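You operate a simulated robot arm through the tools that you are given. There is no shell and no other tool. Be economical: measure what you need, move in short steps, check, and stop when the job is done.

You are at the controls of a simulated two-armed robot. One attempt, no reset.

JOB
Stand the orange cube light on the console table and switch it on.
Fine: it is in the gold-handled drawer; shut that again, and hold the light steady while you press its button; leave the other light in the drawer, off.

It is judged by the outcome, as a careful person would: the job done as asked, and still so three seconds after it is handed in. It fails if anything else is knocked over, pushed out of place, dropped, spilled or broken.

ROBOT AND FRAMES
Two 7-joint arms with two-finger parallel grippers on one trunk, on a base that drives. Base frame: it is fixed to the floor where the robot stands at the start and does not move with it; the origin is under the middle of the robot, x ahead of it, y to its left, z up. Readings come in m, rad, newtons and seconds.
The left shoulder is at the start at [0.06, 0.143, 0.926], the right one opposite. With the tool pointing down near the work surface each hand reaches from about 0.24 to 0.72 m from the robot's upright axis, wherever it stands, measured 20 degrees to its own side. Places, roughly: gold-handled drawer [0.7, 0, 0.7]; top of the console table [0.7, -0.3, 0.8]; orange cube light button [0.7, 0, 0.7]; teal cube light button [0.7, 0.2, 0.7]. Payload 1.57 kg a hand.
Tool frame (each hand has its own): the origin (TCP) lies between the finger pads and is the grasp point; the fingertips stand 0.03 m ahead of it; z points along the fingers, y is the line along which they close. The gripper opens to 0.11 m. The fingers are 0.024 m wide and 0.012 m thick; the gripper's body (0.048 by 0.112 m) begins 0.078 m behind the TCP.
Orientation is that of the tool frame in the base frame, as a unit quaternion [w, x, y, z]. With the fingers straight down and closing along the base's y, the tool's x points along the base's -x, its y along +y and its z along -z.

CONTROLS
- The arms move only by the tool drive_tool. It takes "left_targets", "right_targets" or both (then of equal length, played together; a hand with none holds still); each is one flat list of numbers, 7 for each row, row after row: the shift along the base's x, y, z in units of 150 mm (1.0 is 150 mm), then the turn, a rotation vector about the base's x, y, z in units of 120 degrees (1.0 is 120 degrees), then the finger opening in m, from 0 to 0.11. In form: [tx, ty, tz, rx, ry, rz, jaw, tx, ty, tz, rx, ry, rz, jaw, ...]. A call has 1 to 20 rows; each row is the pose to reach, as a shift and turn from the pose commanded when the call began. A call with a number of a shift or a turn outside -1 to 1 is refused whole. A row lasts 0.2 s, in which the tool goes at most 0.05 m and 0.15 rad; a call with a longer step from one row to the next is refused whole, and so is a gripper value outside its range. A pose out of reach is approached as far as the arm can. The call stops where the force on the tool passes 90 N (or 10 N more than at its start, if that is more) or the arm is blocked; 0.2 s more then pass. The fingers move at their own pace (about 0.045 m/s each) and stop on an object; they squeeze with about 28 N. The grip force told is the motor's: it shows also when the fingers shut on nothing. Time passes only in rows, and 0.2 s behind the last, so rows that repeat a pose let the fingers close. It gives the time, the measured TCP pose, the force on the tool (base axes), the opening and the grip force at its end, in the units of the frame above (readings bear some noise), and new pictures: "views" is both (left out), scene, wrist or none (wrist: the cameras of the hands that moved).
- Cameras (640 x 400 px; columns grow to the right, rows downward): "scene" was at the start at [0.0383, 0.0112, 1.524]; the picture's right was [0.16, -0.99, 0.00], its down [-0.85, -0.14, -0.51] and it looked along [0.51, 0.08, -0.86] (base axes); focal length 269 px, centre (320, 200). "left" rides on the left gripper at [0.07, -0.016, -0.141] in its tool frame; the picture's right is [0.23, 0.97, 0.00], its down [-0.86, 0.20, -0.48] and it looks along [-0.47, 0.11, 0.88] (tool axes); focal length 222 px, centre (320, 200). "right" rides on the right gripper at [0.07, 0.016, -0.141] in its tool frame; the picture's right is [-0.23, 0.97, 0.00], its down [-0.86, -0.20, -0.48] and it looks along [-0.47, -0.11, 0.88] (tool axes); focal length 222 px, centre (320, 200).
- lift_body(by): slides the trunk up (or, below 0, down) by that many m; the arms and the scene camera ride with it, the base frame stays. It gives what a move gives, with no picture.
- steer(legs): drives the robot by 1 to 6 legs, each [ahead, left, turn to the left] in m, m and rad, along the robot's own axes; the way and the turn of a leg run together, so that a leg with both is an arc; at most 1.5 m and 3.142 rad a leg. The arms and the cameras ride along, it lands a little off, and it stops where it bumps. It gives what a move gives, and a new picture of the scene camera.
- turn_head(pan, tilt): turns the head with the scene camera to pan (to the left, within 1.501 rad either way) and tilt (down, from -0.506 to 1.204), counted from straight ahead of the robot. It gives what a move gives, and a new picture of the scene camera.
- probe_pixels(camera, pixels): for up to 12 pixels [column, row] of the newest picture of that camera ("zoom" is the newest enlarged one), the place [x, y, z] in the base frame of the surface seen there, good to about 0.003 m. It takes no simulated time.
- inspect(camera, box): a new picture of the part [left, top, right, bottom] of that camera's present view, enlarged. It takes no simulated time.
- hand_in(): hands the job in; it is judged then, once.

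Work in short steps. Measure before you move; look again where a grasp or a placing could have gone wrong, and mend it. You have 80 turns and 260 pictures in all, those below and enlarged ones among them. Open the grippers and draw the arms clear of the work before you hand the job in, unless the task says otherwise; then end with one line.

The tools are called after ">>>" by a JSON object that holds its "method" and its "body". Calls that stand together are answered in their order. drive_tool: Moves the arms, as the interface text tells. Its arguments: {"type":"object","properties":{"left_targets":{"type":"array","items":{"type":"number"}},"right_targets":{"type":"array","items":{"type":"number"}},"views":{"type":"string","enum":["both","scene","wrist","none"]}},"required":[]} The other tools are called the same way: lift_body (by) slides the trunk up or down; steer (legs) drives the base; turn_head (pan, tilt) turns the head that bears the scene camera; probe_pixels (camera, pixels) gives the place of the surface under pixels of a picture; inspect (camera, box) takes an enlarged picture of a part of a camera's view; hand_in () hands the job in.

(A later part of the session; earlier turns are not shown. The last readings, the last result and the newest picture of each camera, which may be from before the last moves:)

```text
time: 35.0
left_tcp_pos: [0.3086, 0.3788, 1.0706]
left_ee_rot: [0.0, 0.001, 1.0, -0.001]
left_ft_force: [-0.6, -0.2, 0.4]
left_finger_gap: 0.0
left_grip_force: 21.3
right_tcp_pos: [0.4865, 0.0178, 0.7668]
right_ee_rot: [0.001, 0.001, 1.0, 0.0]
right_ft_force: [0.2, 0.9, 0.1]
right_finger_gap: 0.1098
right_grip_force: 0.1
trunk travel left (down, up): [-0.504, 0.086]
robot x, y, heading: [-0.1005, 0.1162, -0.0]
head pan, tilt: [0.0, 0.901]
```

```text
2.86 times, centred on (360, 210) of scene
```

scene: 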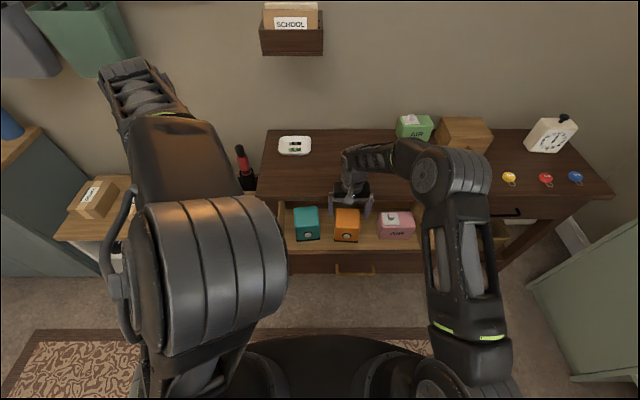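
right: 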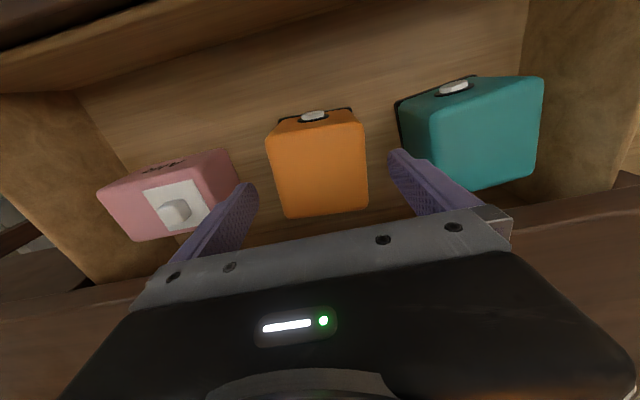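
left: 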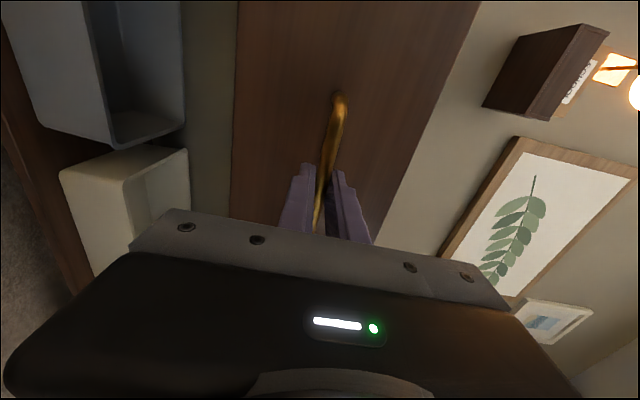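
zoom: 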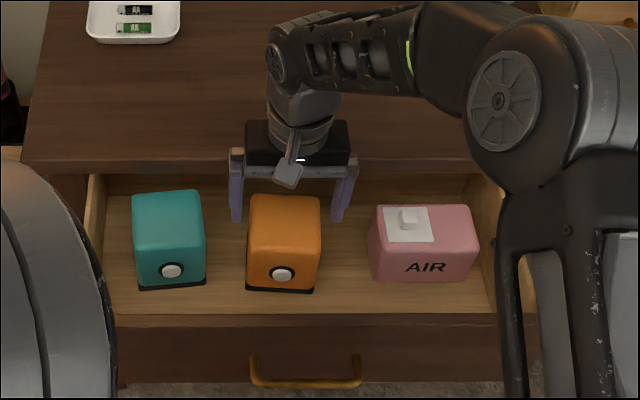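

The cube sits between the fingers, slightly nearer the left one; I shift 4 mm left, go down to z≈0.68 and close.

>>> {"method": "drive_tool", "body": {"right_targets": [0, 0.03, -0.15, 0, 0, 0, 0.11, 0.01, 0.03, -0.3, 0, 0, 0, 0.11, 0.01, 0.03, -0.45, 0, 0, 0, 0.11, 0.01, 0.03, -0.57, 0, 0, 0, 0.11, 0.01, 0.03, -0.57, 0, 0, 0, 0.07, 0.01, 0.03, -0.57, 0, 0, 0, 0.06, 0.01, 0.03, -0.57, 0, 0, 0, 0.06, 0.01, 0.03, -0.57, 0, 0, 0, 0.06]}}

```text
time: 36.8
left_tcp_pos: [0.3078, 0.3797, 1.0686]
left_ee_rot: [0.0, 0.001, 1.0, 0.0]
left_ft_force: [0.2, -0.2, -0.6]
left_finger_gap: 0.0001
left_grip_force: 21.5
right_tcp_pos: [0.488, 0.0244, 0.6804]
right_ee_rot: [0.0, 0.001, 1.0, 0.0]
right_ft_force: [0.1, 0.5, -0.5]
right_finger_gap: 0.091
right_grip_force: 28.2
trunk travel left (down, up): [-0.504, 0.086]
robot x, y, heading: [-0.1005, 0.1171, -0.004]
head pan, tilt: [0.0, 0.901]
```

scene: 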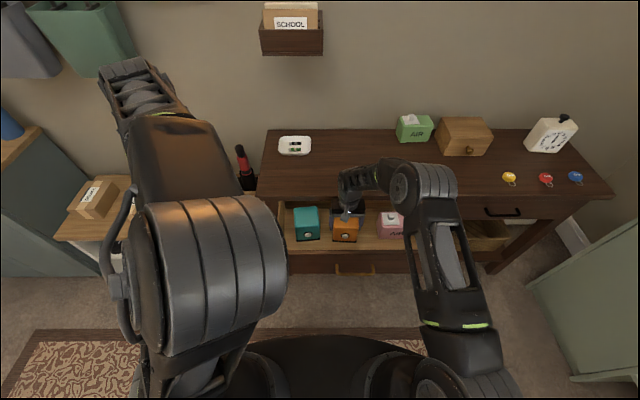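
right: 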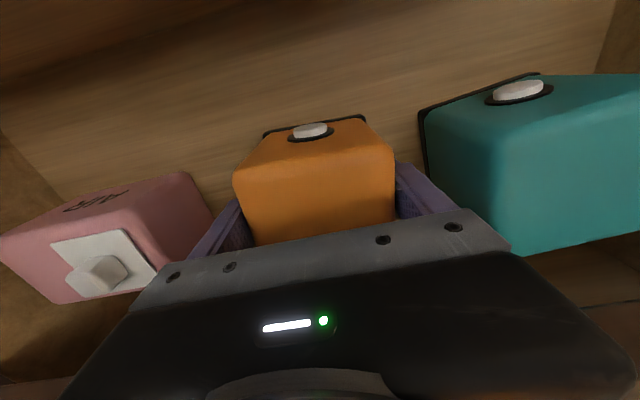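

Gripped firmly (0.091 m, 28 N). I lift straight up, drawing slightly towards me to stay clear of the table edge.

>>> {"method": "drive_tool", "body": {"right_targets": [0, 0, 0.1, 0, 0, 0, 0.06, -0.05, 0, 0.25, 0, 0, 0, 0.06, -0.1, 0, 0.4, 0, 0, 0, 0.06, -0.1, 0, 0.55, 0, 0, 0, 0.06, -0.1, 0, 0.7, 0, 0, 0, 0.06, -0.1, 0, 0.85, 0, 0, 0, 0.06, -0.1, 0, 1, 0, 0, 0, 0.06], "views": "none"}}

>>> {"method": "drive_tool", "body": {"right_targets": [0, 0, 0.15, 0, 0, 0, 0.06, 0, 0, 0.3, 0, 0, 0, 0.06, 0, 0, 0.45, 0, 0, 0, 0.06, 0, 0, 0.45, 0, 0, 0, 0.06]}}

```text
time: 38.4
left_tcp_pos: [0.3077, 0.3799, 1.0693]
left_ee_rot: [0.0, 0.0, 1.0, 0.0]
left_ft_force: [-0.3, 0.3, 0.3]
left_finger_gap: 0.0
left_grip_force: 21.8
right_tcp_pos: [0.4743, 0.0227, 0.8298]
right_ee_rot: [-0.001, 0.001, 1.0, 0.0]
right_ft_force: [-0.7, -1.0, -0.9]
right_finger_gap: 0.0908
right_grip_force: 27.8
trunk travel left (down, up): [-0.504, 0.086]
robot x, y, heading: [-0.0977, 0.118, -0.008]
head pan, tilt: [0.0, 0.901]
```

```text
time: 39.4
left_tcp_pos: [0.3087, 0.3812, 1.0686]
left_ee_rot: [0.0, 0.0, 1.0, -0.001]
left_ft_force: [0.6, -0.5, -0.1]
left_finger_gap: 0.0
left_grip_force: 21.7
right_tcp_pos: [0.4742, 0.0229, 0.8982]
right_ee_rot: [0.0, 0.001, 1.0, 0.0]
right_ft_force: [0.0, -0.6, -1.4]
right_finger_gap: 0.0911
right_grip_force: 28.2
trunk travel left (down, up): [-0.504, 0.086]
robot x, y, heading: [-0.1051, 0.118, -0.001]
head pan, tilt: [0.0, 0.901]
```

scene: 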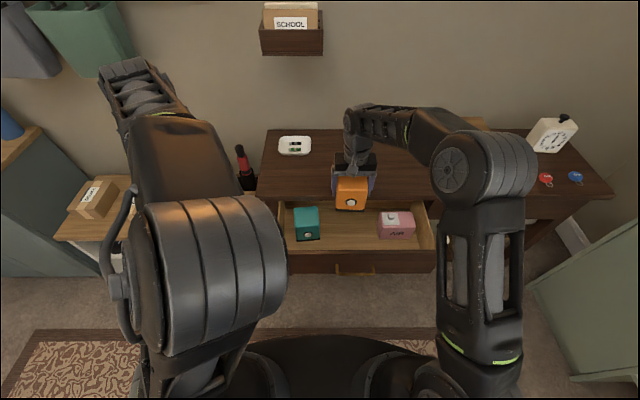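
right: 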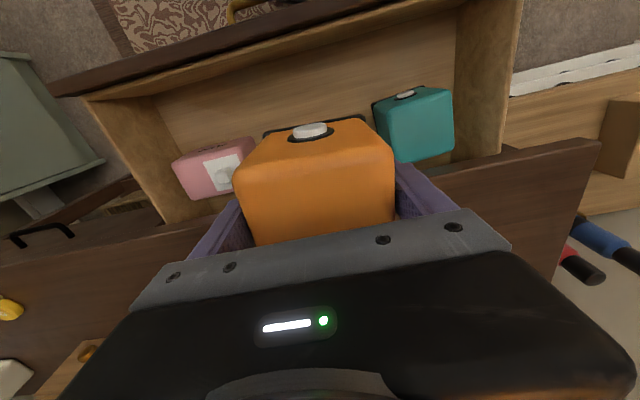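

The cube hangs clear with its button facing me. I move it forward over the table to x≈0.62 and check.

>>> {"method": "drive_tool", "body": {"right_targets": [0.15, 0, 0, 0, 0, 0, 0.06, 0.35, 0, 0, 0, 0, 0, 0.06, 0.55, 0, 0, 0, 0, 0, 0.06, 0.75, 0, 0, 0, 0, 0, 0.06, 0.97, 0, 0, 0, 0, 0, 0.06, 0.97, 0, 0, 0, 0, 0, 0.06], "views": "scene"}}

>>> {"method": "inspect", "body": {"camera": "scene", "box": [270, 120, 450, 280]}}

```text
time: 40.8
left_tcp_pos: [0.3079, 0.3808, 1.0677]
left_ee_rot: [0.0, 0.002, 1.0, -0.001]
left_ft_force: [-0.6, -0.3, 0.0]
left_finger_gap: 0.0
left_grip_force: 21.5
right_tcp_pos: [0.5815, 0.0137, 0.8991]
right_ee_rot: [0.001, 0.0, 1.0, 0.0]
right_ft_force: [-0.5, 1.2, -1.2]
right_finger_gap: 0.0907
right_grip_force: 27.4
right hand out of reach, approached as far as the arm can: row 4, 5, 6
trunk travel left (down, up): [-0.504, 0.086]
robot x, y, heading: [-0.0987, 0.1155, -0.004]
head pan, tilt: [0.0, 0.901]
```

scene: 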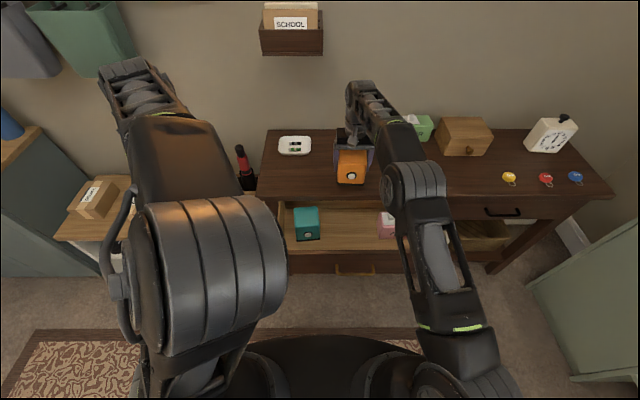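

```text
2.50 times, centred on (360, 200) of scene
```

zoom: 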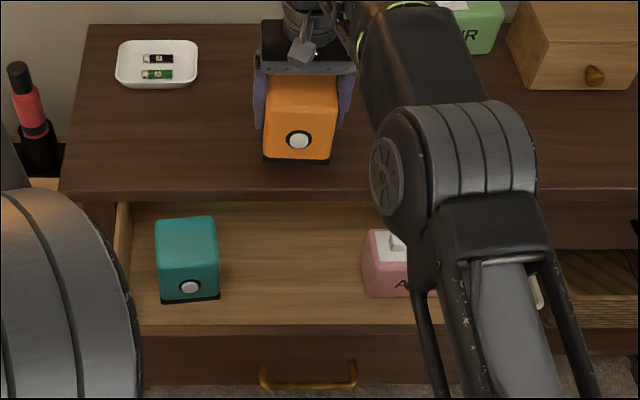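

The arm is at full reach at x=0.58 with the table edge at 0.546; I drive the base 0.05 m forward (drawer handle still 0.35 m from the axis).

>>> {"method": "steer", "body": {"legs": [[0.05, 0, 0]]}}

```text
time: 41.7
left_tcp_pos: [0.3596, 0.3801, 1.0672]
left_ee_rot: [-0.001, 0.001, 1.0, -0.001]
left_ft_force: [0.6, 0.2, 0.1]
left_finger_gap: 0.0002
left_grip_force: 21.0
right_tcp_pos: [0.6327, 0.0127, 0.898]
right_ee_rot: [-0.001, 0.001, 1.0, 0.0]
right_ft_force: [0.6, 0.0, -1.1]
right_finger_gap: 0.0909
right_grip_force: 28.5
trunk travel left (down, up): [-0.504, 0.086]
robot x, y, heading: [-0.0538, 0.1184, -0.002]
head pan, tilt: [0.0, 0.901]
```

scene: 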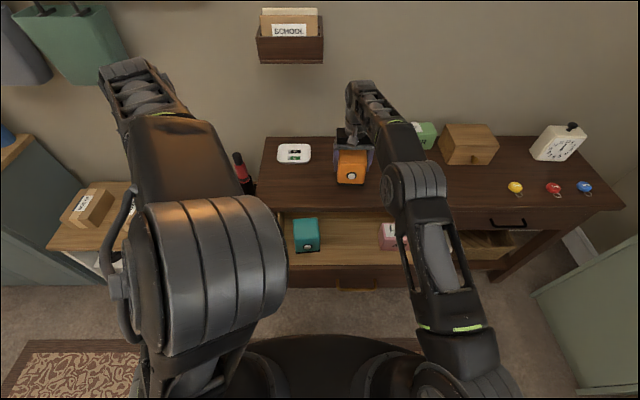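

Now I lower the cube toward the table: to TCP z≈0.852 first.

>>> {"method": "drive_tool", "body": {"right_targets": [-0.27, 0, -0.02, 0, 0, 0, 0.06, -0.27, 0, -0.08, 0, 0, 0, 0.06, -0.27, 0, -0.16, 0, 0, 0, 0.06, -0.27, 0, -0.24, 0, 0, 0, 0.06, -0.27, 0, -0.3, 0, 0, 0, 0.06, -0.27, 0, -0.3, 0, 0, 0, 0.06], "views": "scene"}}

>>> {"method": "inspect", "body": {"camera": "scene", "box": [290, 110, 430, 210]}}

```text
time: 43.1
left_tcp_pos: [0.3574, 0.3799, 1.0698]
left_ee_rot: [0.001, 0.002, 1.0, -0.002]
left_ft_force: [-0.1, 0.3, 0.7]
left_finger_gap: 0.0
left_grip_force: 21.5
right_tcp_pos: [0.5907, 0.0129, 0.854]
right_ee_rot: [0.0, 0.001, 1.0, 0.0]
right_ft_force: [-0.6, -0.2, -0.4]
right_finger_gap: 0.0905
right_grip_force: 28.5
trunk travel left (down, up): [-0.504, 0.086]
robot x, y, heading: [-0.0519, 0.1159, -0.004]
head pan, tilt: [0.0, 0.901]
```

scene: 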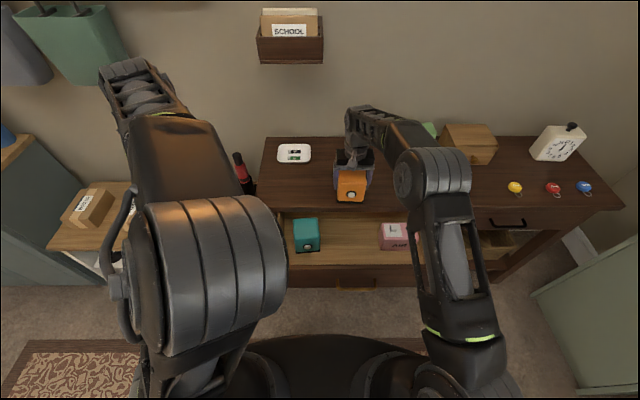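

```text
4.00 times, centred on (360, 160) of scene
```

zoom: 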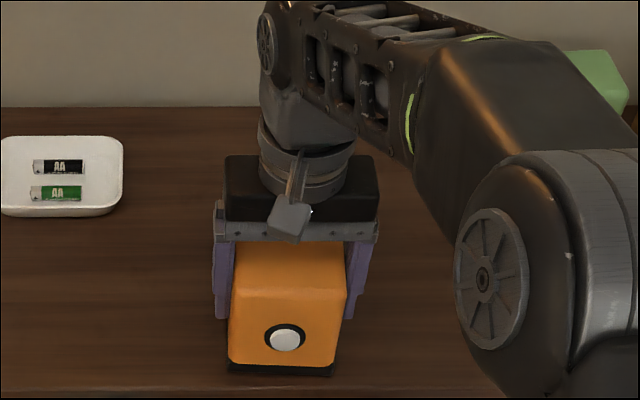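

The target had been taken from the real pose, so the cube is too near the edge (front ≈0.548). I move it 0.045 m forward slightly raised, then lower until contact.

>>> {"method": "drive_tool", "body": {"right_targets": [0, 0, 0.05, 0, 0, 0, 0.06, 0.1, 0, 0.05, 0, 0, 0, 0.06, 0.2, 0, 0.05, 0, 0, 0, 0.06, 0.3, 0, 0.05, 0, 0, 0, 0.06, 0.3, 0, 0.02, 0, 0, 0, 0.06, 0.3, 0, 0.0, 0, 0, 0, 0.06, 0.3, 0, -0.015, 0, 0, 0, 0.06, 0.3, 0, -0.03, 0, 0, 0, 0.06], "views": "scene"}}

>>> {"method": "inspect", "body": {"camera": "scene", "box": [290, 110, 430, 210]}}

```text
time: 44.9
left_tcp_pos: [0.3588, 0.38, 1.0686]
left_ee_rot: [0.0, 0.002, 1.0, 0.0]
left_ft_force: [0.4, 1.0, -0.1]
left_finger_gap: 0.0
left_grip_force: 21.3
right_tcp_pos: [0.6365, 0.0133, 0.8497]
right_ee_rot: [0.001, 0.0, 1.0, -0.001]
right_ft_force: [-0.4, 0.2, -0.2]
right_finger_gap: 0.0908
right_grip_force: 28.6
trunk travel left (down, up): [-0.504, 0.086]
robot x, y, heading: [-0.0497, 0.1181, 0.0]
head pan, tilt: [0.0, 0.901]
```

scene: 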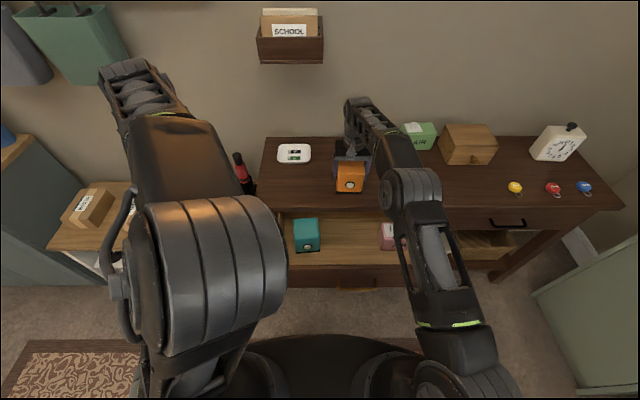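

```text
4.00 times, centred on (360, 160) of scene
```

zoom: 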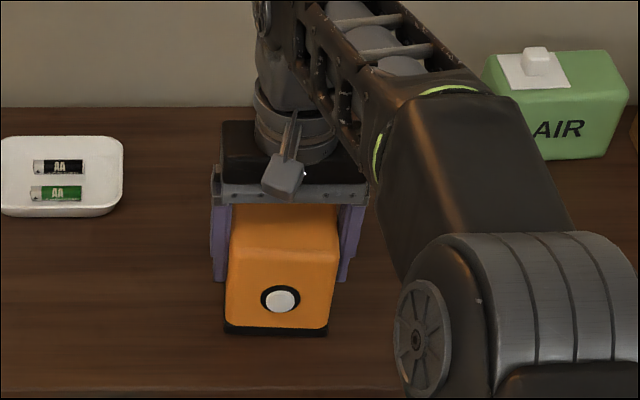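

No contact yet; I lower another 3 mm in small steps and read the force.

>>> {"method": "drive_tool", "body": {"right_targets": [0, 0, -0.007, 0, 0, 0, 0.06, 0, 0, -0.014, 0, 0, 0, 0.06, 0, 0, -0.02, 0, 0, 0, 0.06, 0, 0, -0.02, 0, 0, 0, 0.06], "views": "none"}}

>>> {"method": "probe_pixels", "body": {"camera": "zoom", "pixels": [[280, 298], [240, 328], [320, 333], [280, 220], [280, 345], [280, 360], [160, 300]]}}

```text
time: 45.9
left_tcp_pos: [0.3568, 0.3802, 1.0681]
left_ee_rot: [0.001, 0.001, 1.0, 0.0]
left_ft_force: [0.3, -0.7, -0.3]
left_finger_gap: 0.0002
left_grip_force: 21.2
right_tcp_pos: [0.6359, 0.0131, 0.8493]
right_ee_rot: [0.003, 0.001, 1.0, 0.001]
right_ft_force: [2.3, -1.2, 22.3]
right_finger_gap: 0.0906
right_grip_force: 28.2
trunk travel left (down, up): [-0.504, 0.086]
robot x, y, heading: [-0.0516, 0.119, -0.004]
head pan, tilt: [0.0, 0.901]
```

```text
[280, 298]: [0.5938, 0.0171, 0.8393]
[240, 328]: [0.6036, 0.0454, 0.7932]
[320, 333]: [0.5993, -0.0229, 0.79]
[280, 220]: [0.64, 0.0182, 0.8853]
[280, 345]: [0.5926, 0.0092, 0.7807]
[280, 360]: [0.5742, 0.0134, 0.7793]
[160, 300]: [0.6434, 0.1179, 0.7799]
```

The cube rests on the table (22 N contact) with its button at [0.594, 0.017, 0.839]. I open the right hand and raise it.

>>> {"method": "drive_tool", "body": {"right_targets": [0, 0, 0.01, 0, 0, 0, 0.06, 0, 0, 0.01, 0, 0, 0, 0.11, 0, 0, 0.01, 0, 0, 0, 0.11, 0, 0, 0.01, 0, 0, 0, 0.11, 0, 0, 0.15, 0, 0, 0, 0.11, 0, 0, 0.35, 0, 0, 0, 0.11, 0, 0, 0.6, 0, 0, 0, 0.11, -0.1, 0, 0.8, 0, 0, 0, 0.11], "views": "scene"}}

```text
time: 47.7
left_tcp_pos: [0.3607, 0.3796, 1.0682]
left_ee_rot: [0.0, 0.001, 1.0, -0.001]
left_ft_force: [0.1, 0.3, -0.4]
left_finger_gap: 0.0
left_grip_force: 21.3
right_tcp_pos: [0.6192, -0.0006, 0.9345]
right_ee_rot: [0.0, 0.001, 1.0, 0.0]
right_ft_force: [-0.4, 0.7, 0.3]
right_finger_gap: 0.1101
right_grip_force: 0.1
right hand out of reach, approached as far as the arm can: row 6, 7, 8
trunk travel left (down, up): [-0.504, 0.086]
robot x, y, heading: [-0.0501, 0.1177, 0.002]
head pan, tilt: [0.0, 0.901]
```

scene: 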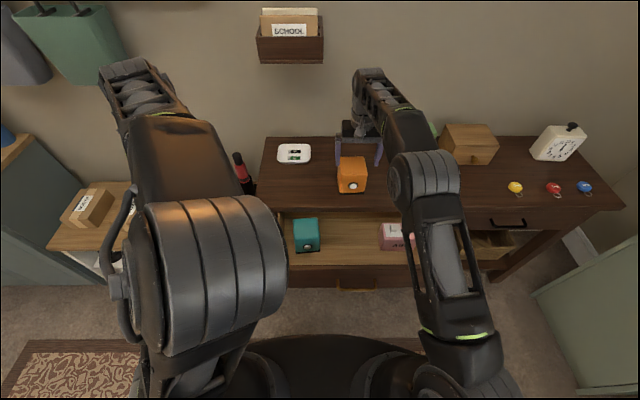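

The cube stands steady alone. I raise the trunk a little for clearance and back the robot off to work on the drawer.

>>> {"method": "lift_body", "body": {"by": 0.08}}

>>> {"method": "steer", "body": {"legs": [[-0.2, -0.02, 0]]}}

```text
time: 48.9
left_tcp_pos: [0.3586, 0.38, 1.1491]
left_ee_rot: [0.0, 0.0, 1.0, -0.001]
left_ft_force: [0.1, -0.5, 0.2]
left_finger_gap: 0.0
left_grip_force: 21.3
right_tcp_pos: [0.6185, 0.0006, 1.0155]
right_ee_rot: [0.002, 0.001, 1.0, 0.0]
right_ft_force: [-0.6, 0.2, 0.4]
right_finger_gap: 0.1102
right_grip_force: 0.0
trunk travel left (down, up): [-0.584, 0.006]
robot x, y, heading: [-0.0521, 0.1132, -0.001]
head pan, tilt: [0.0, 0.901]
```

```text
time: 50.5
left_tcp_pos: [0.1566, 0.36, 1.1484]
left_ee_rot: [0.001, 0.0, 1.0, -0.001]
left_ft_force: [-0.4, 0.0, 0.6]
left_finger_gap: 0.0
left_grip_force: 21.6
right_tcp_pos: [0.4159, -0.0203, 1.0155]
right_ee_rot: [0.003, 0.002, 1.0, 0.0]
right_ft_force: [-1.0, 0.1, 0.0]
right_finger_gap: 0.11
right_grip_force: 0.0
trunk travel left (down, up): [-0.584, 0.006]
robot x, y, heading: [-0.2527, 0.0942, -0.001]
head pan, tilt: [0.0, 0.901]
```

scene: 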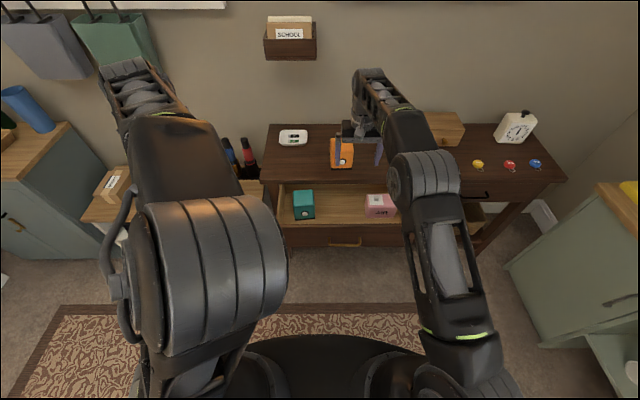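

Now I turn the right hand to point forward (pitch −80°) while drawing it back to x≈0.27, staying high above the drawer.

>>> {"method": "drive_tool", "body": {"right_targets": [-0.1, 0.01, 0, 0, -0.067, 0, 0.05, -0.2, 0.02, 0, 0, -0.133, 0, 0.0, -0.3, 0.03, 0, 0, -0.2, 0, 0, -0.4, 0.04, 0, 0, -0.267, 0, 0, -0.5, 0.05, 0, 0, -0.333, 0, 0, -0.6, 0.06, 0, 0, -0.4, 0, 0, -0.7, 0.07, 0, 0, -0.467, 0, 0, -0.8, 0.08, 0, 0, -0.533, 0, 0, -0.9, 0.09, 0, 0, -0.6, 0, 0, -1, 0.1, 0, 0, -0.667, 0, 0, -1, 0.1, 0, 0, -0.667, 0, 0]}}

```text
time: 52.9
left_tcp_pos: [0.1561, 0.3647, 1.1471]
left_ee_rot: [0.005, -0.003, 0.999, -0.035]
left_ft_force: [-0.5, -0.2, -0.1]
left_finger_gap: 0.0
left_grip_force: 21.0
right_tcp_pos: [0.2701, -0.0118, 1.0157]
right_ee_rot: [0.645, 0.017, 0.764, 0.002]
right_ft_force: [-1.0, 0.1, -0.2]
right_finger_gap: 0.0
right_grip_force: 21.8
trunk travel left (down, up): [-0.584, 0.006]
robot x, y, heading: [-0.2523, 0.0981, -0.006]
head pan, tilt: [0.0, 0.901]
```

scene: 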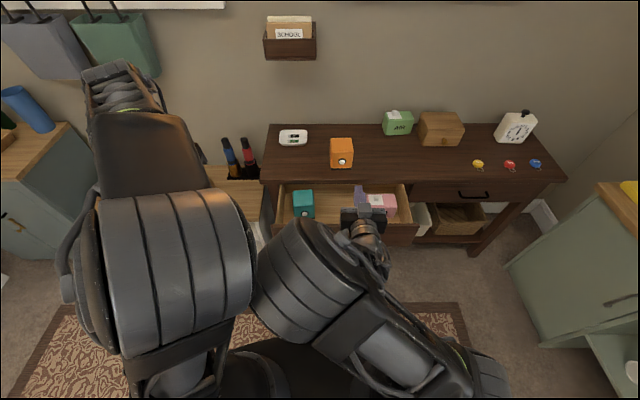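
right: 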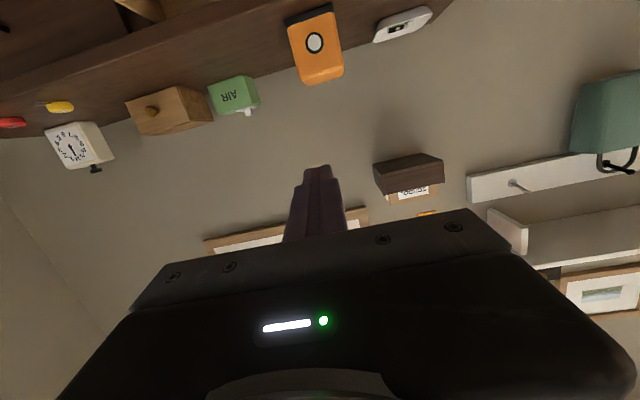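

The elbows brush each other (left tool rotated slightly). I move the left hand further left before lowering anything.

>>> {"method": "drive_tool", "body": {"left_targets": [0, 0.2, -0.05, 0, 0, 0, 0, 0, 0.4, -0.1, 0, 0, 0, 0, 0, 0.6, -0.15, 0, 0, 0, 0, 0, 0.8, -0.2, 0, 0, 0, 0, 0, 0.8, -0.2, 0, 0, 0, 0], "views": "scene"}}

```text
time: 53.6
left_tcp_pos: [0.1585, 0.4291, 1.131]
left_ee_rot: [0.007, 0.006, 1.0, -0.018]
left_ft_force: [0.5, 0.2, -0.3]
left_finger_gap: 0.0001
left_grip_force: 21.7
right_tcp_pos: [0.2669, -0.0831, 0.9833]
right_ee_rot: [0.617, 0.052, 0.783, -0.064]
right_ft_force: [0.2, 0.8, 0.1]
right_finger_gap: 0.0
right_grip_force: 21.2
trunk travel left (down, up): [-0.584, 0.006]
robot x, y, heading: [-0.2533, 0.0957, 0.001]
head pan, tilt: [0.0, 0.901]
stopped in row 3 (right hand): the arm was blocked; the commanded pose is now the measured one
```

scene: 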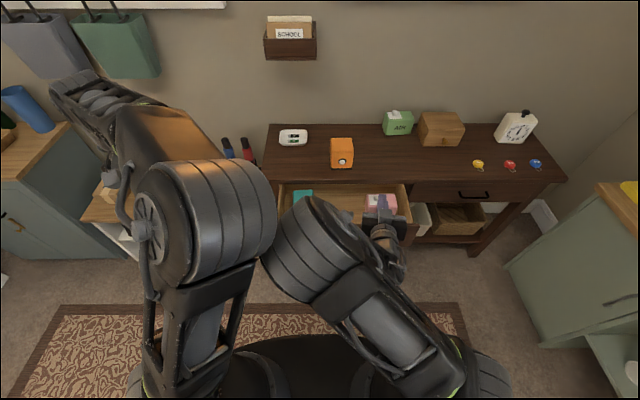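

The left elbow swung inward and pushed the right arm. I move the right hand to the right to separate them.

>>> {"method": "drive_tool", "body": {"right_targets": [0, -0.2, 0, 0, 0, 0, 0, 0, -0.4, 0, 0, 0, 0, 0, 0, -0.6, 0, 0, 0, 0, 0, 0, -0.8, 0, 0, 0, 0, 0, 0, -1, 0, 0, 0, 0, 0], "views": "scene"}}

```text
time: 54.9
left_tcp_pos: [0.159, 0.4271, 1.1312]
left_ee_rot: [0.006, 0.006, 1.0, -0.018]
left_ft_force: [-0.4, -0.3, -1.0]
left_finger_gap: 0.0002
left_grip_force: 21.3
right_tcp_pos: [0.2683, -0.2341, 0.9827]
right_ee_rot: [0.617, 0.05, 0.783, -0.062]
right_ft_force: [0.0, 0.0, -0.2]
right_finger_gap: 0.0
right_grip_force: 21.2
right hand out of reach, approached as far as the arm can: row 1, 2, 3
trunk travel left (down, up): [-0.584, 0.006]
robot x, y, heading: [-0.258, 0.0976, -0.002]
head pan, tilt: [0.0, 0.901]
```

scene: 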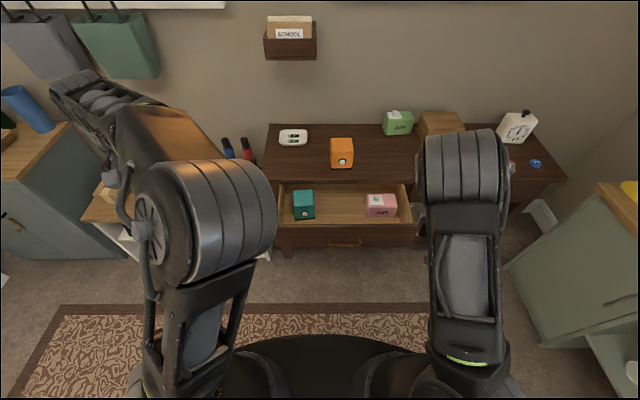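

The right arm now has a good elbow-up shape pointing forward. I lower the trunk to drawer height, then side-step left so the hand faces the drawer front.

>>> {"method": "lift_body", "body": {"by": -0.262}}

>>> {"method": "steer", "body": {"legs": [[-0.03, 0.12, 0]]}}

>>> {"method": "inspect", "body": {"camera": "right", "box": [0, 0, 640, 400]}}

```text
time: 57.5
left_tcp_pos: [0.1573, 0.4283, 0.8688]
left_ee_rot: [0.006, 0.006, 1.0, -0.017]
left_ft_force: [-0.1, -0.6, 0.2]
left_finger_gap: 0.0
left_grip_force: 21.3
right_tcp_pos: [0.2668, -0.2321, 0.7212]
right_ee_rot: [0.618, 0.051, 0.782, -0.063]
right_ft_force: [0.2, -0.4, 0.8]
right_finger_gap: 0.0001
right_grip_force: 21.3
trunk travel left (down, up): [-0.322, 0.268]
robot x, y, heading: [-0.252, 0.0988, -0.001]
head pan, tilt: [0.0, 0.901]
```

```text
time: 58.8
left_tcp_pos: [0.1285, 0.5494, 0.8691]
left_ee_rot: [0.007, 0.005, 1.0, -0.017]
left_ft_force: [0.4, 0.6, -0.1]
left_finger_gap: 0.0
left_grip_force: 21.0
right_tcp_pos: [0.2382, -0.1127, 0.7207]
right_ee_rot: [0.617, 0.05, 0.783, -0.062]
right_ft_force: [-0.5, 0.9, 0.5]
right_finger_gap: 0.0003
right_grip_force: 21.0
trunk travel left (down, up): [-0.322, 0.268]
robot x, y, heading: [-0.283, 0.2203, 0.001]
head pan, tilt: [0.0, 0.901]
```

scene: 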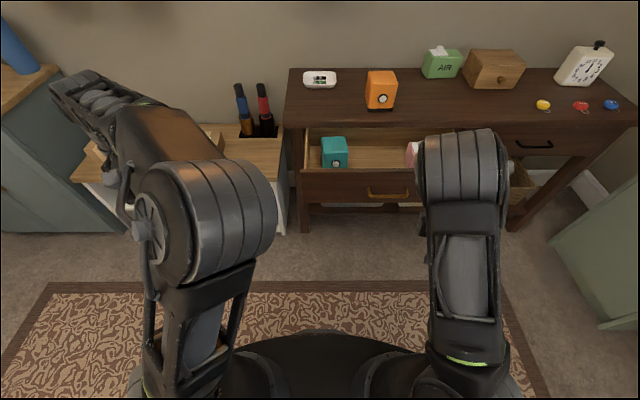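

```text
1.00 times, centred on (320, 200) of right
```

zoom: 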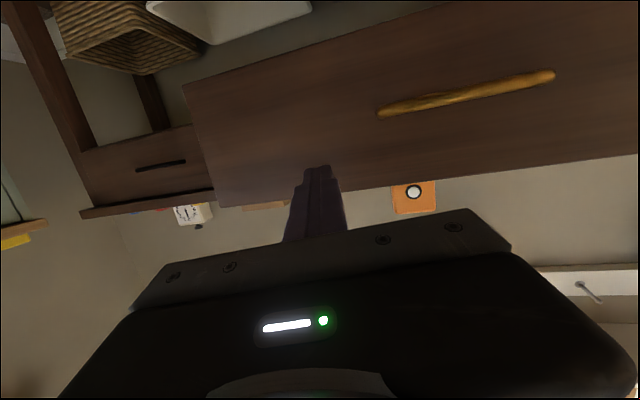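

The closed fingers face the drawer panel right of the handle at z≈0.713. I push it shut by driving forward, leaving the last centimetres for the arm.

>>> {"method": "steer", "body": {"legs": [[0.15, 0, 0], [0.12, 0, 0]]}}

```text
time: 61.0
left_tcp_pos: [0.3996, 0.5472, 0.8677]
left_ee_rot: [0.006, 0.005, 1.0, -0.017]
left_ft_force: [-0.7, 0.2, 0.5]
left_finger_gap: 0.0
left_grip_force: 21.0
right_tcp_pos: [0.508, -0.1143, 0.7214]
right_ee_rot: [0.617, 0.052, 0.783, -0.063]
right_ft_force: [0.7, 0.3, -0.7]
right_finger_gap: 0.0002
right_grip_force: 21.7
trunk travel left (down, up): [-0.322, 0.268]
robot x, y, heading: [-0.0112, 0.2169, -0.004]
head pan, tilt: [0.0, 0.901]
```

scene: 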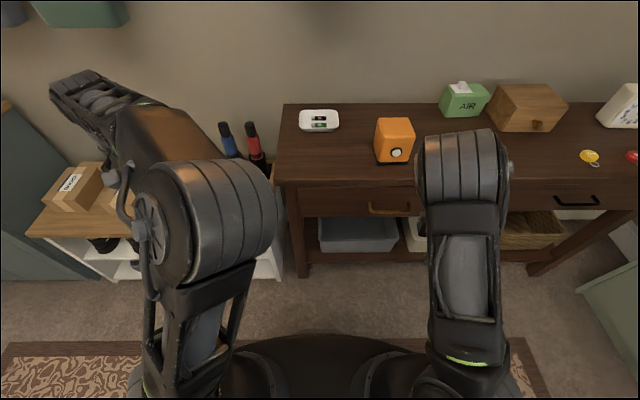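

Nearly shut; the arm finishes the last 3 cm.

>>> {"method": "drive_tool", "body": {"right_targets": [0.07, 0, 0, 0, 0, 0, 0, 0.14, 0, 0, 0, 0, 0, 0, 0.2, 0, 0, 0, 0, 0, 0, 0.24, 0, 0, 0, 0, 0, 0, 0.24, 0, 0, 0, 0, 0, 0], "views": "scene"}}

>>> {"method": "inspect", "body": {"camera": "scene", "box": [260, 90, 440, 260]}}

>>> {"method": "probe_pixels", "body": {"camera": "zoom", "pixels": [[460, 420], [400, 390], [460, 400], [300, 400], [450, 410], [200, 390], [490, 220], [420, 410]]}}

```text
time: 62.2
left_tcp_pos: [0.3928, 0.5487, 0.8713]
left_ee_rot: [0.01, 0.007, 1.0, -0.019]
left_ft_force: [-0.2, -0.5, 0.0]
left_finger_gap: 0.0
left_grip_force: 21.5
right_tcp_pos: [0.5335, -0.1158, 0.7224]
right_ee_rot: [0.614, 0.054, 0.785, -0.065]
right_ft_force: [-76.1, 13.8, 12.9]
right_finger_gap: 0.0
right_grip_force: 21.0
trunk travel left (down, up): [-0.322, 0.268]
robot x, y, heading: [-0.0122, 0.2188, -0.004]
head pan, tilt: [0.0, 0.901]
```

scene: 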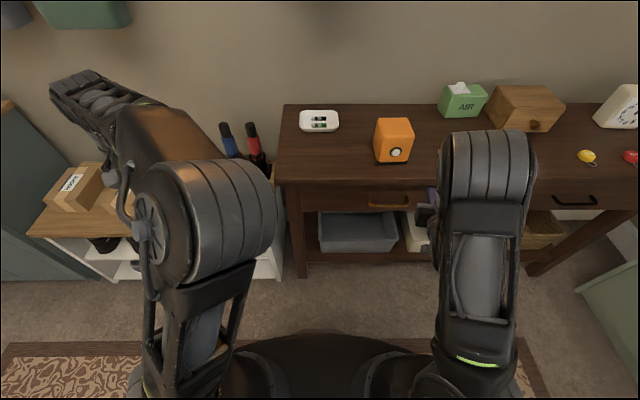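

```text
2.35 times, centred on (350, 175) of scene
```

zoom: 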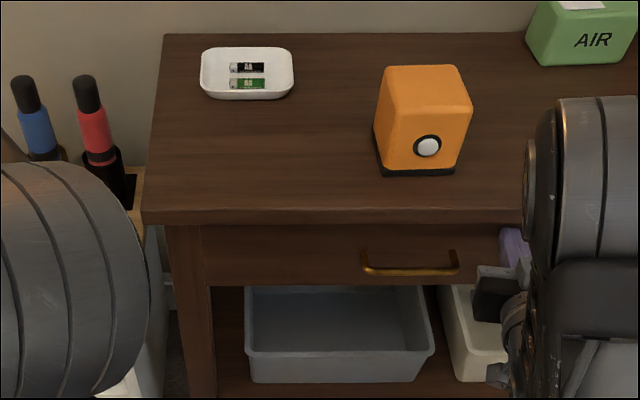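

```text
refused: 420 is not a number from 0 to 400
```

The drawer is shut (76 N at the stop, panel at 0.563) and the cube stands undisturbed. I withdraw the right hand, raise the trunk, and side-step right so the cube is straight ahead.

>>> {"method": "drive_tool", "body": {"right_targets": [-0.15, 0, 0, 0, 0, 0, 0, -0.35, 0, 0, 0, 0, 0, 0, -0.55, 0, 0, 0, 0, 0, 0, -0.6, 0, 0, 0, 0, 0, 0], "views": "none"}}

>>> {"method": "lift_body", "body": {"by": 0.15}}

>>> {"method": "steer", "body": {"legs": [[-0.03, -0.2, 0]]}}

```text
time: 63.2
left_tcp_pos: [0.3977, 0.5472, 0.8697]
left_ee_rot: [0.007, 0.006, 1.0, -0.018]
left_ft_force: [0.3, -0.9, -0.3]
left_finger_gap: 0.0
left_grip_force: 21.4
right_tcp_pos: [0.4835, -0.1271, 0.7073]
right_ee_rot: [0.617, 0.051, 0.783, -0.063]
right_ft_force: [-0.3, -0.8, -1.0]
right_finger_gap: 0.0002
right_grip_force: 21.5
right hand out of reach, approached as far as the arm can: row 2, 3, 4
trunk travel left (down, up): [-0.322, 0.268]
robot x, y, heading: [-0.0132, 0.2175, 0.001]
head pan, tilt: [0.0, 0.901]
```

```text
time: 65.0
left_tcp_pos: [0.3989, 0.5475, 1.0186]
left_ee_rot: [0.006, 0.005, 1.0, -0.018]
left_ft_force: [0.2, -0.2, 0.0]
left_finger_gap: 0.0
left_grip_force: 21.5
right_tcp_pos: [0.4835, -0.1284, 0.858]
right_ee_rot: [0.617, 0.052, 0.783, -0.064]
right_ft_force: [0.2, -0.1, 0.1]
right_finger_gap: 0.0
right_grip_force: 21.5
trunk travel left (down, up): [-0.472, 0.118]
robot x, y, heading: [-0.011, 0.2173, 0.0]
head pan, tilt: [0.0, 0.901]
```

```text
time: 66.6
left_tcp_pos: [0.3693, 0.3453, 1.0193]
left_ee_rot: [0.006, 0.007, 1.0, -0.018]
left_ft_force: [0.2, -0.1, -0.3]
left_finger_gap: 0.0
left_grip_force: 20.9
right_tcp_pos: [0.4523, -0.3284, 0.8561]
right_ee_rot: [0.617, 0.052, 0.783, -0.063]
right_ft_force: [-0.3, -0.8, 0.1]
right_finger_gap: 0.0
right_grip_force: 21.6
trunk travel left (down, up): [-0.472, 0.118]
robot x, y, heading: [-0.0422, 0.0172, -0.004]
head pan, tilt: [0.0, 0.901]
```

scene: 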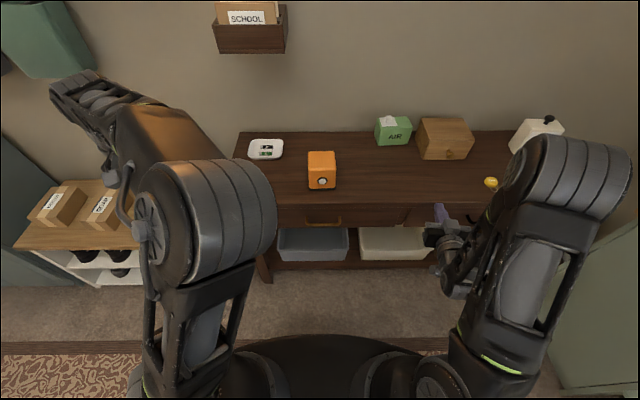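

Cube is straight ahead. I bring the left hand, fingers down and opening, toward a point above it.

>>> {"method": "drive_tool", "body": {"left_targets": [0.12, -0.15, 0, 0.004, 0.001, 0.002, 0.03, 0.24, -0.3, 0, 0.008, 0.003, 0.004, 0.06, 0.36, -0.45, 0, 0.012, 0.004, 0.005, 0.09, 0.48, -0.6, 0, 0.017, 0.006, 0.007, 0.11, 0.6, -0.75, 0, 0.017, 0.006, 0.007, 0.11, 0.72, -0.9, 0, 0.017, 0.006, 0.007, 0.11, 0.8, -1, 0, 0.017, 0.006, 0.007, 0.11]}}

```text
time: 68.2
left_tcp_pos: [0.4893, 0.1968, 1.0191]
left_ee_rot: [0.0, 0.0, 1.0, 0.0]
left_ft_force: [0.2, -0.5, 0.0]
left_finger_gap: 0.1101
left_grip_force: 0.1
right_tcp_pos: [0.4513, -0.3289, 0.8579]
right_ee_rot: [0.617, 0.051, 0.783, -0.063]
right_ft_force: [-0.2, 0.0, -0.6]
right_finger_gap: 0.0
right_grip_force: 21.1
trunk travel left (down, up): [-0.472, 0.118]
robot x, y, heading: [-0.045, 0.0215, -0.009]
head pan, tilt: [0.0, 0.901]
```

scene: 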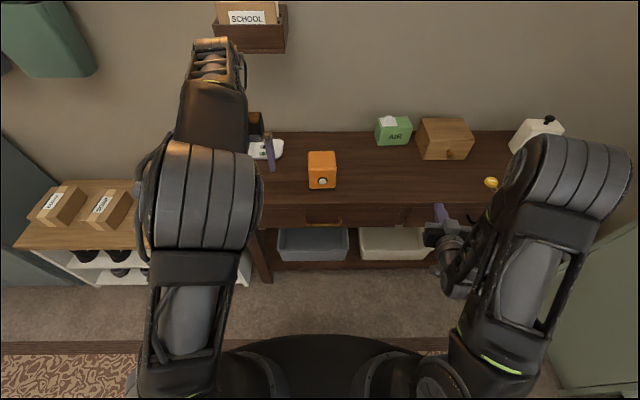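
left: 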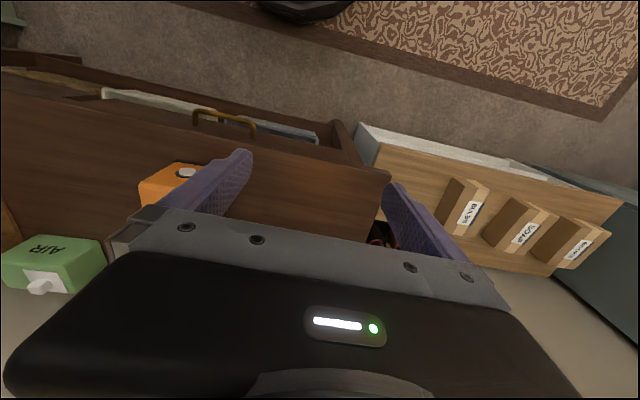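

Continuing the left hand to above the cube (target x≈0.636, y≈0.013).

>>> {"method": "drive_tool", "body": {"left_targets": [0.1, -0.2, 0, 0, 0, 0, 0.11, 0.25, -0.4, 0, 0, 0, 0, 0.11, 0.4, -0.6, 0, 0, 0, 0, 0.11, 0.55, -0.8, 0, 0, 0, 0, 0.11, 0.7, -1, 0, 0, 0, 0, 0.11, 0.9, -1, 0, 0, 0, 0, 0.11, 0.9, -1, 0, 0, 0, 0, 0.11]}}

```text
time: 69.8
left_tcp_pos: [0.5395, 0.0957, 0.9632]
left_ee_rot: [0.003, 0.001, 1.0, -0.001]
left_ft_force: [-0.3, -0.5, 0.4]
left_finger_gap: 0.1099
left_grip_force: 0.1
left hand out of reach, approached as far as the arm can: row 2, 3, 4, 5, 6, 7
right_tcp_pos: [0.4513, -0.3291, 0.8586]
right_ee_rot: [0.616, 0.052, 0.783, -0.064]
right_ft_force: [0.2, -0.4, 0.4]
right_finger_gap: 0.0
right_grip_force: 21.7
trunk travel left (down, up): [-0.472, 0.118]
robot x, y, heading: [-0.043, 0.0176, -0.007]
head pan, tilt: [0.0, 0.901]
```

scene: 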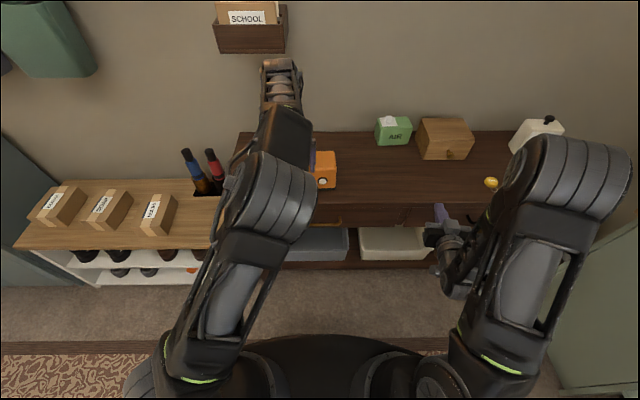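
left: 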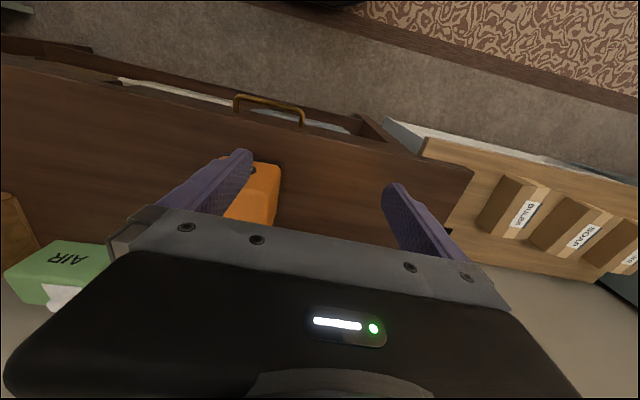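

Left arm is at its reach limit. I raise the trunk 0.1 m and drive 0.08 forward, 0.08 right instead, which carries the hand over the cube.

>>> {"method": "lift_body", "body": {"by": 0.1}}

>>> {"method": "steer", "body": {"legs": [[0.095, -0.08, 0]]}}

>>> {"method": "inspect", "body": {"camera": "left", "box": [0, 0, 640, 400]}}

```text
time: 71.1
left_tcp_pos: [0.5411, 0.096, 1.0618]
left_ee_rot: [0.003, 0.001, 1.0, 0.0]
left_ft_force: [0.2, -0.4, 0.0]
left_finger_gap: 0.1101
left_grip_force: 0.1
right_tcp_pos: [0.4517, -0.3281, 0.9569]
right_ee_rot: [0.617, 0.053, 0.783, -0.064]
right_ft_force: [-0.1, -0.2, 0.2]
right_finger_gap: 0.0001
right_grip_force: 21.8
trunk travel left (down, up): [-0.572, 0.018]
robot x, y, heading: [-0.0455, 0.0209, -0.01]
head pan, tilt: [0.0, 0.901]
```

```text
time: 72.3
left_tcp_pos: [0.6356, 0.0167, 1.0632]
left_ee_rot: [0.003, 0.002, 1.0, 0.0]
left_ft_force: [0.6, -0.6, -0.6]
left_finger_gap: 0.1101
left_grip_force: 0.1
right_tcp_pos: [0.5479, -0.4083, 0.957]
right_ee_rot: [0.617, 0.052, 0.783, -0.063]
right_ft_force: [-0.3, -1.5, -0.2]
right_finger_gap: 0.0
right_grip_force: 21.2
trunk travel left (down, up): [-0.572, 0.018]
robot x, y, heading: [0.0523, -0.0601, -0.004]
head pan, tilt: [0.0, 0.901]
```

scene: 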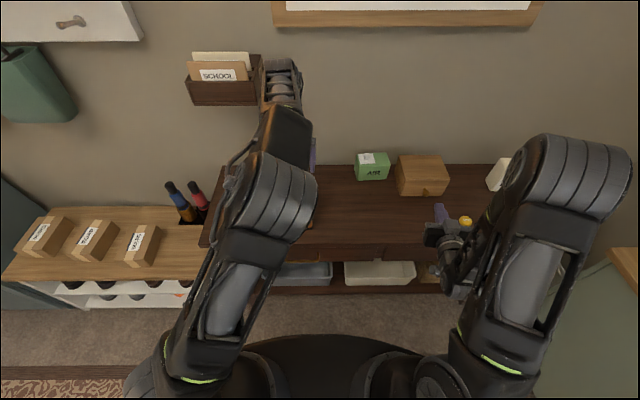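

```text
1.00 times, centred on (320, 200) of left
```

zoom: 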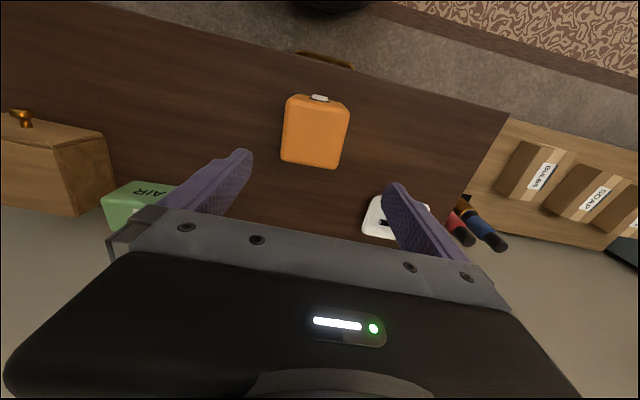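

The left hand is right above the cube. I check its centre from the left camera.

>>> {"method": "probe_pixels", "body": {"camera": "left", "pixels": [[288, 130], [345, 135], [315, 125], [290, 158], [340, 165], [294, 98], [346, 106]]}}

```text
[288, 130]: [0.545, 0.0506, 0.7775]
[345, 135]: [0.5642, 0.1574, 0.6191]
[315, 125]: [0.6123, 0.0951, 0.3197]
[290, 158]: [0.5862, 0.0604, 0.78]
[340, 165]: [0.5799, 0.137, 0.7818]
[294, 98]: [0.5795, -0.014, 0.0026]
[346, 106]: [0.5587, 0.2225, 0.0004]
```

>>> {"method": "probe_pixels", "body": {"camera": "zoom", "pixels": [[288, 130], [345, 135], [315, 125], [290, 155], [340, 162], [294, 102], [344, 110]]}}

```text
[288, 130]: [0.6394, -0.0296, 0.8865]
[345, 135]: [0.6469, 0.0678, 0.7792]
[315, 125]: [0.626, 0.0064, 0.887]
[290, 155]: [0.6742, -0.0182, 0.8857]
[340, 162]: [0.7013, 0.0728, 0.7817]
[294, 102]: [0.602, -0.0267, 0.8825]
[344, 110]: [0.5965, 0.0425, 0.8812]
```

Cube top centre ≈ [0.638, 0.010, 0.886]. I descend around it and close gently to hold it.

>>> {"method": "drive_tool", "body": {"left_targets": [0, -0.03, -0.2, 0, 0, 0, 0.11, 0, -0.03, -0.4, 0, 0, 0, 0.11, 0, -0.03, -0.6, 0, 0, 0, 0.11, 0, -0.03, -0.8, 0, 0, 0, 0.11, 0, -0.03, -0.8, 0, 0, 0, 0.11]}}

```text
time: 73.5
left_tcp_pos: [0.6357, 0.0123, 0.943]
left_ee_rot: [0.004, 0.002, 1.0, 0.0]
left_ft_force: [-1.2, -0.5, -0.1]
left_finger_gap: 0.1098
left_grip_force: 0.2
right_tcp_pos: [0.5457, -0.4073, 0.9581]
right_ee_rot: [0.617, 0.051, 0.783, -0.063]
right_ft_force: [-0.4, 0.7, 0.6]
right_finger_gap: 0.0
right_grip_force: 20.8
trunk travel left (down, up): [-0.572, 0.018]
robot x, y, heading: [0.0474, -0.0634, -0.0]
head pan, tilt: [0.0, 0.901]
```

scene: 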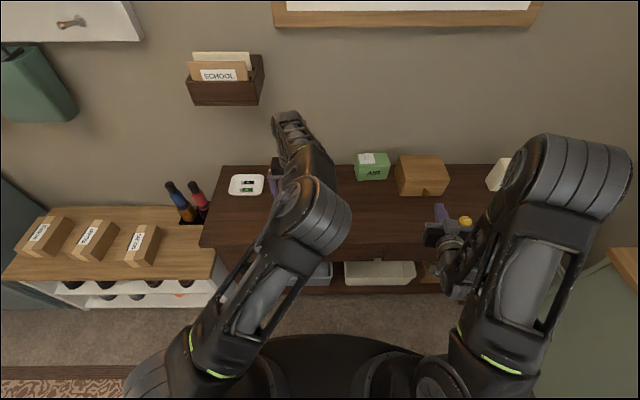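
left: 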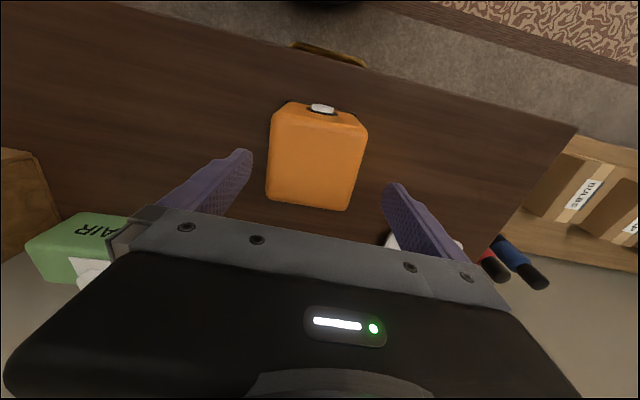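

>>> {"method": "drive_tool", "body": {"left_targets": [0, 0, -0.17, 0, 0, 0, 0.11, 0, 0, -0.34, 0, 0, 0, 0.11, 0, 0, -0.5, 0, 0, 0, 0.11, 0, 0, -0.5, 0, 0, 0, 0.11, 0, 0, -0.5, 0, 0, 0, 0.085, 0, 0, -0.5, 0, 0, 0, 0.085, 0, 0, -0.5, 0, 0, 0, 0.085]}}

```text
time: 75.2
left_tcp_pos: [0.6347, 0.0128, 0.8677]
left_ee_rot: [0.003, 0.0, 1.0, 0.0]
left_ft_force: [-0.3, -0.3, 0.0]
left_finger_gap: 0.0899
left_grip_force: 27.8
right_tcp_pos: [0.5475, -0.4076, 0.9576]
right_ee_rot: [0.617, 0.052, 0.783, -0.063]
right_ft_force: [-0.5, -0.5, -0.6]
right_finger_gap: 0.0
right_grip_force: 21.8
trunk travel left (down, up): [-0.572, 0.018]
robot x, y, heading: [0.0516, -0.0616, -0.008]
head pan, tilt: [0.0, 0.901]
```

scene: 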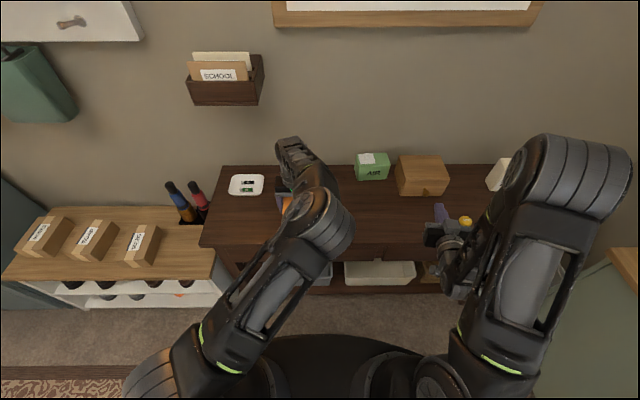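
left: 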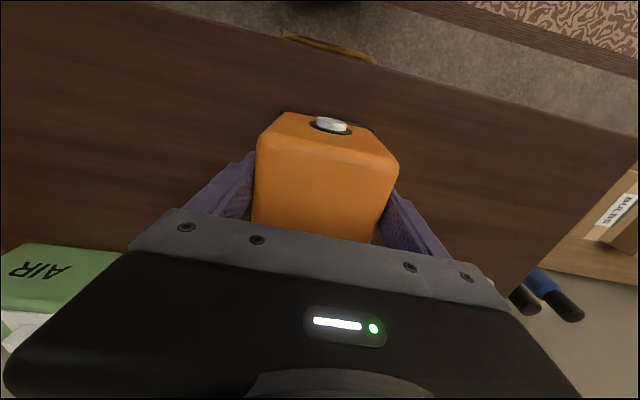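

The cube is held (27.8 N). I measure the button and where the left elbow is, to plan the right hand's path.

>>> {"method": "probe_pixels", "body": {"camera": "left", "pixels": [[332, 125], [332, 121], [325, 130], [285, 120], [370, 130]]}}

>>> {"method": "probe_pixels", "body": {"camera": "scene", "pixels": [[320, 220], [340, 230], [320, 250], [260, 300], [305, 175], [440, 235], [455, 270], [480, 250]]}}

```text
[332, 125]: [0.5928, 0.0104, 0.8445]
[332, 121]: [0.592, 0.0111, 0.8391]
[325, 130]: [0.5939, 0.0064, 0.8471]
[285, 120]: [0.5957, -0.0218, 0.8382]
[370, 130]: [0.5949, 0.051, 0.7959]
```

```text
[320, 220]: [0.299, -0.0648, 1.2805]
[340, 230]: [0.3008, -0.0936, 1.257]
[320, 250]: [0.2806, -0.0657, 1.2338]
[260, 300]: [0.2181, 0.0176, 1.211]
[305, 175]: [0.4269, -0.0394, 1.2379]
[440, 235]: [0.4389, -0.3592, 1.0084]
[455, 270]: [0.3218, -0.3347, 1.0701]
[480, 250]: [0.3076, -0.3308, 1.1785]
```

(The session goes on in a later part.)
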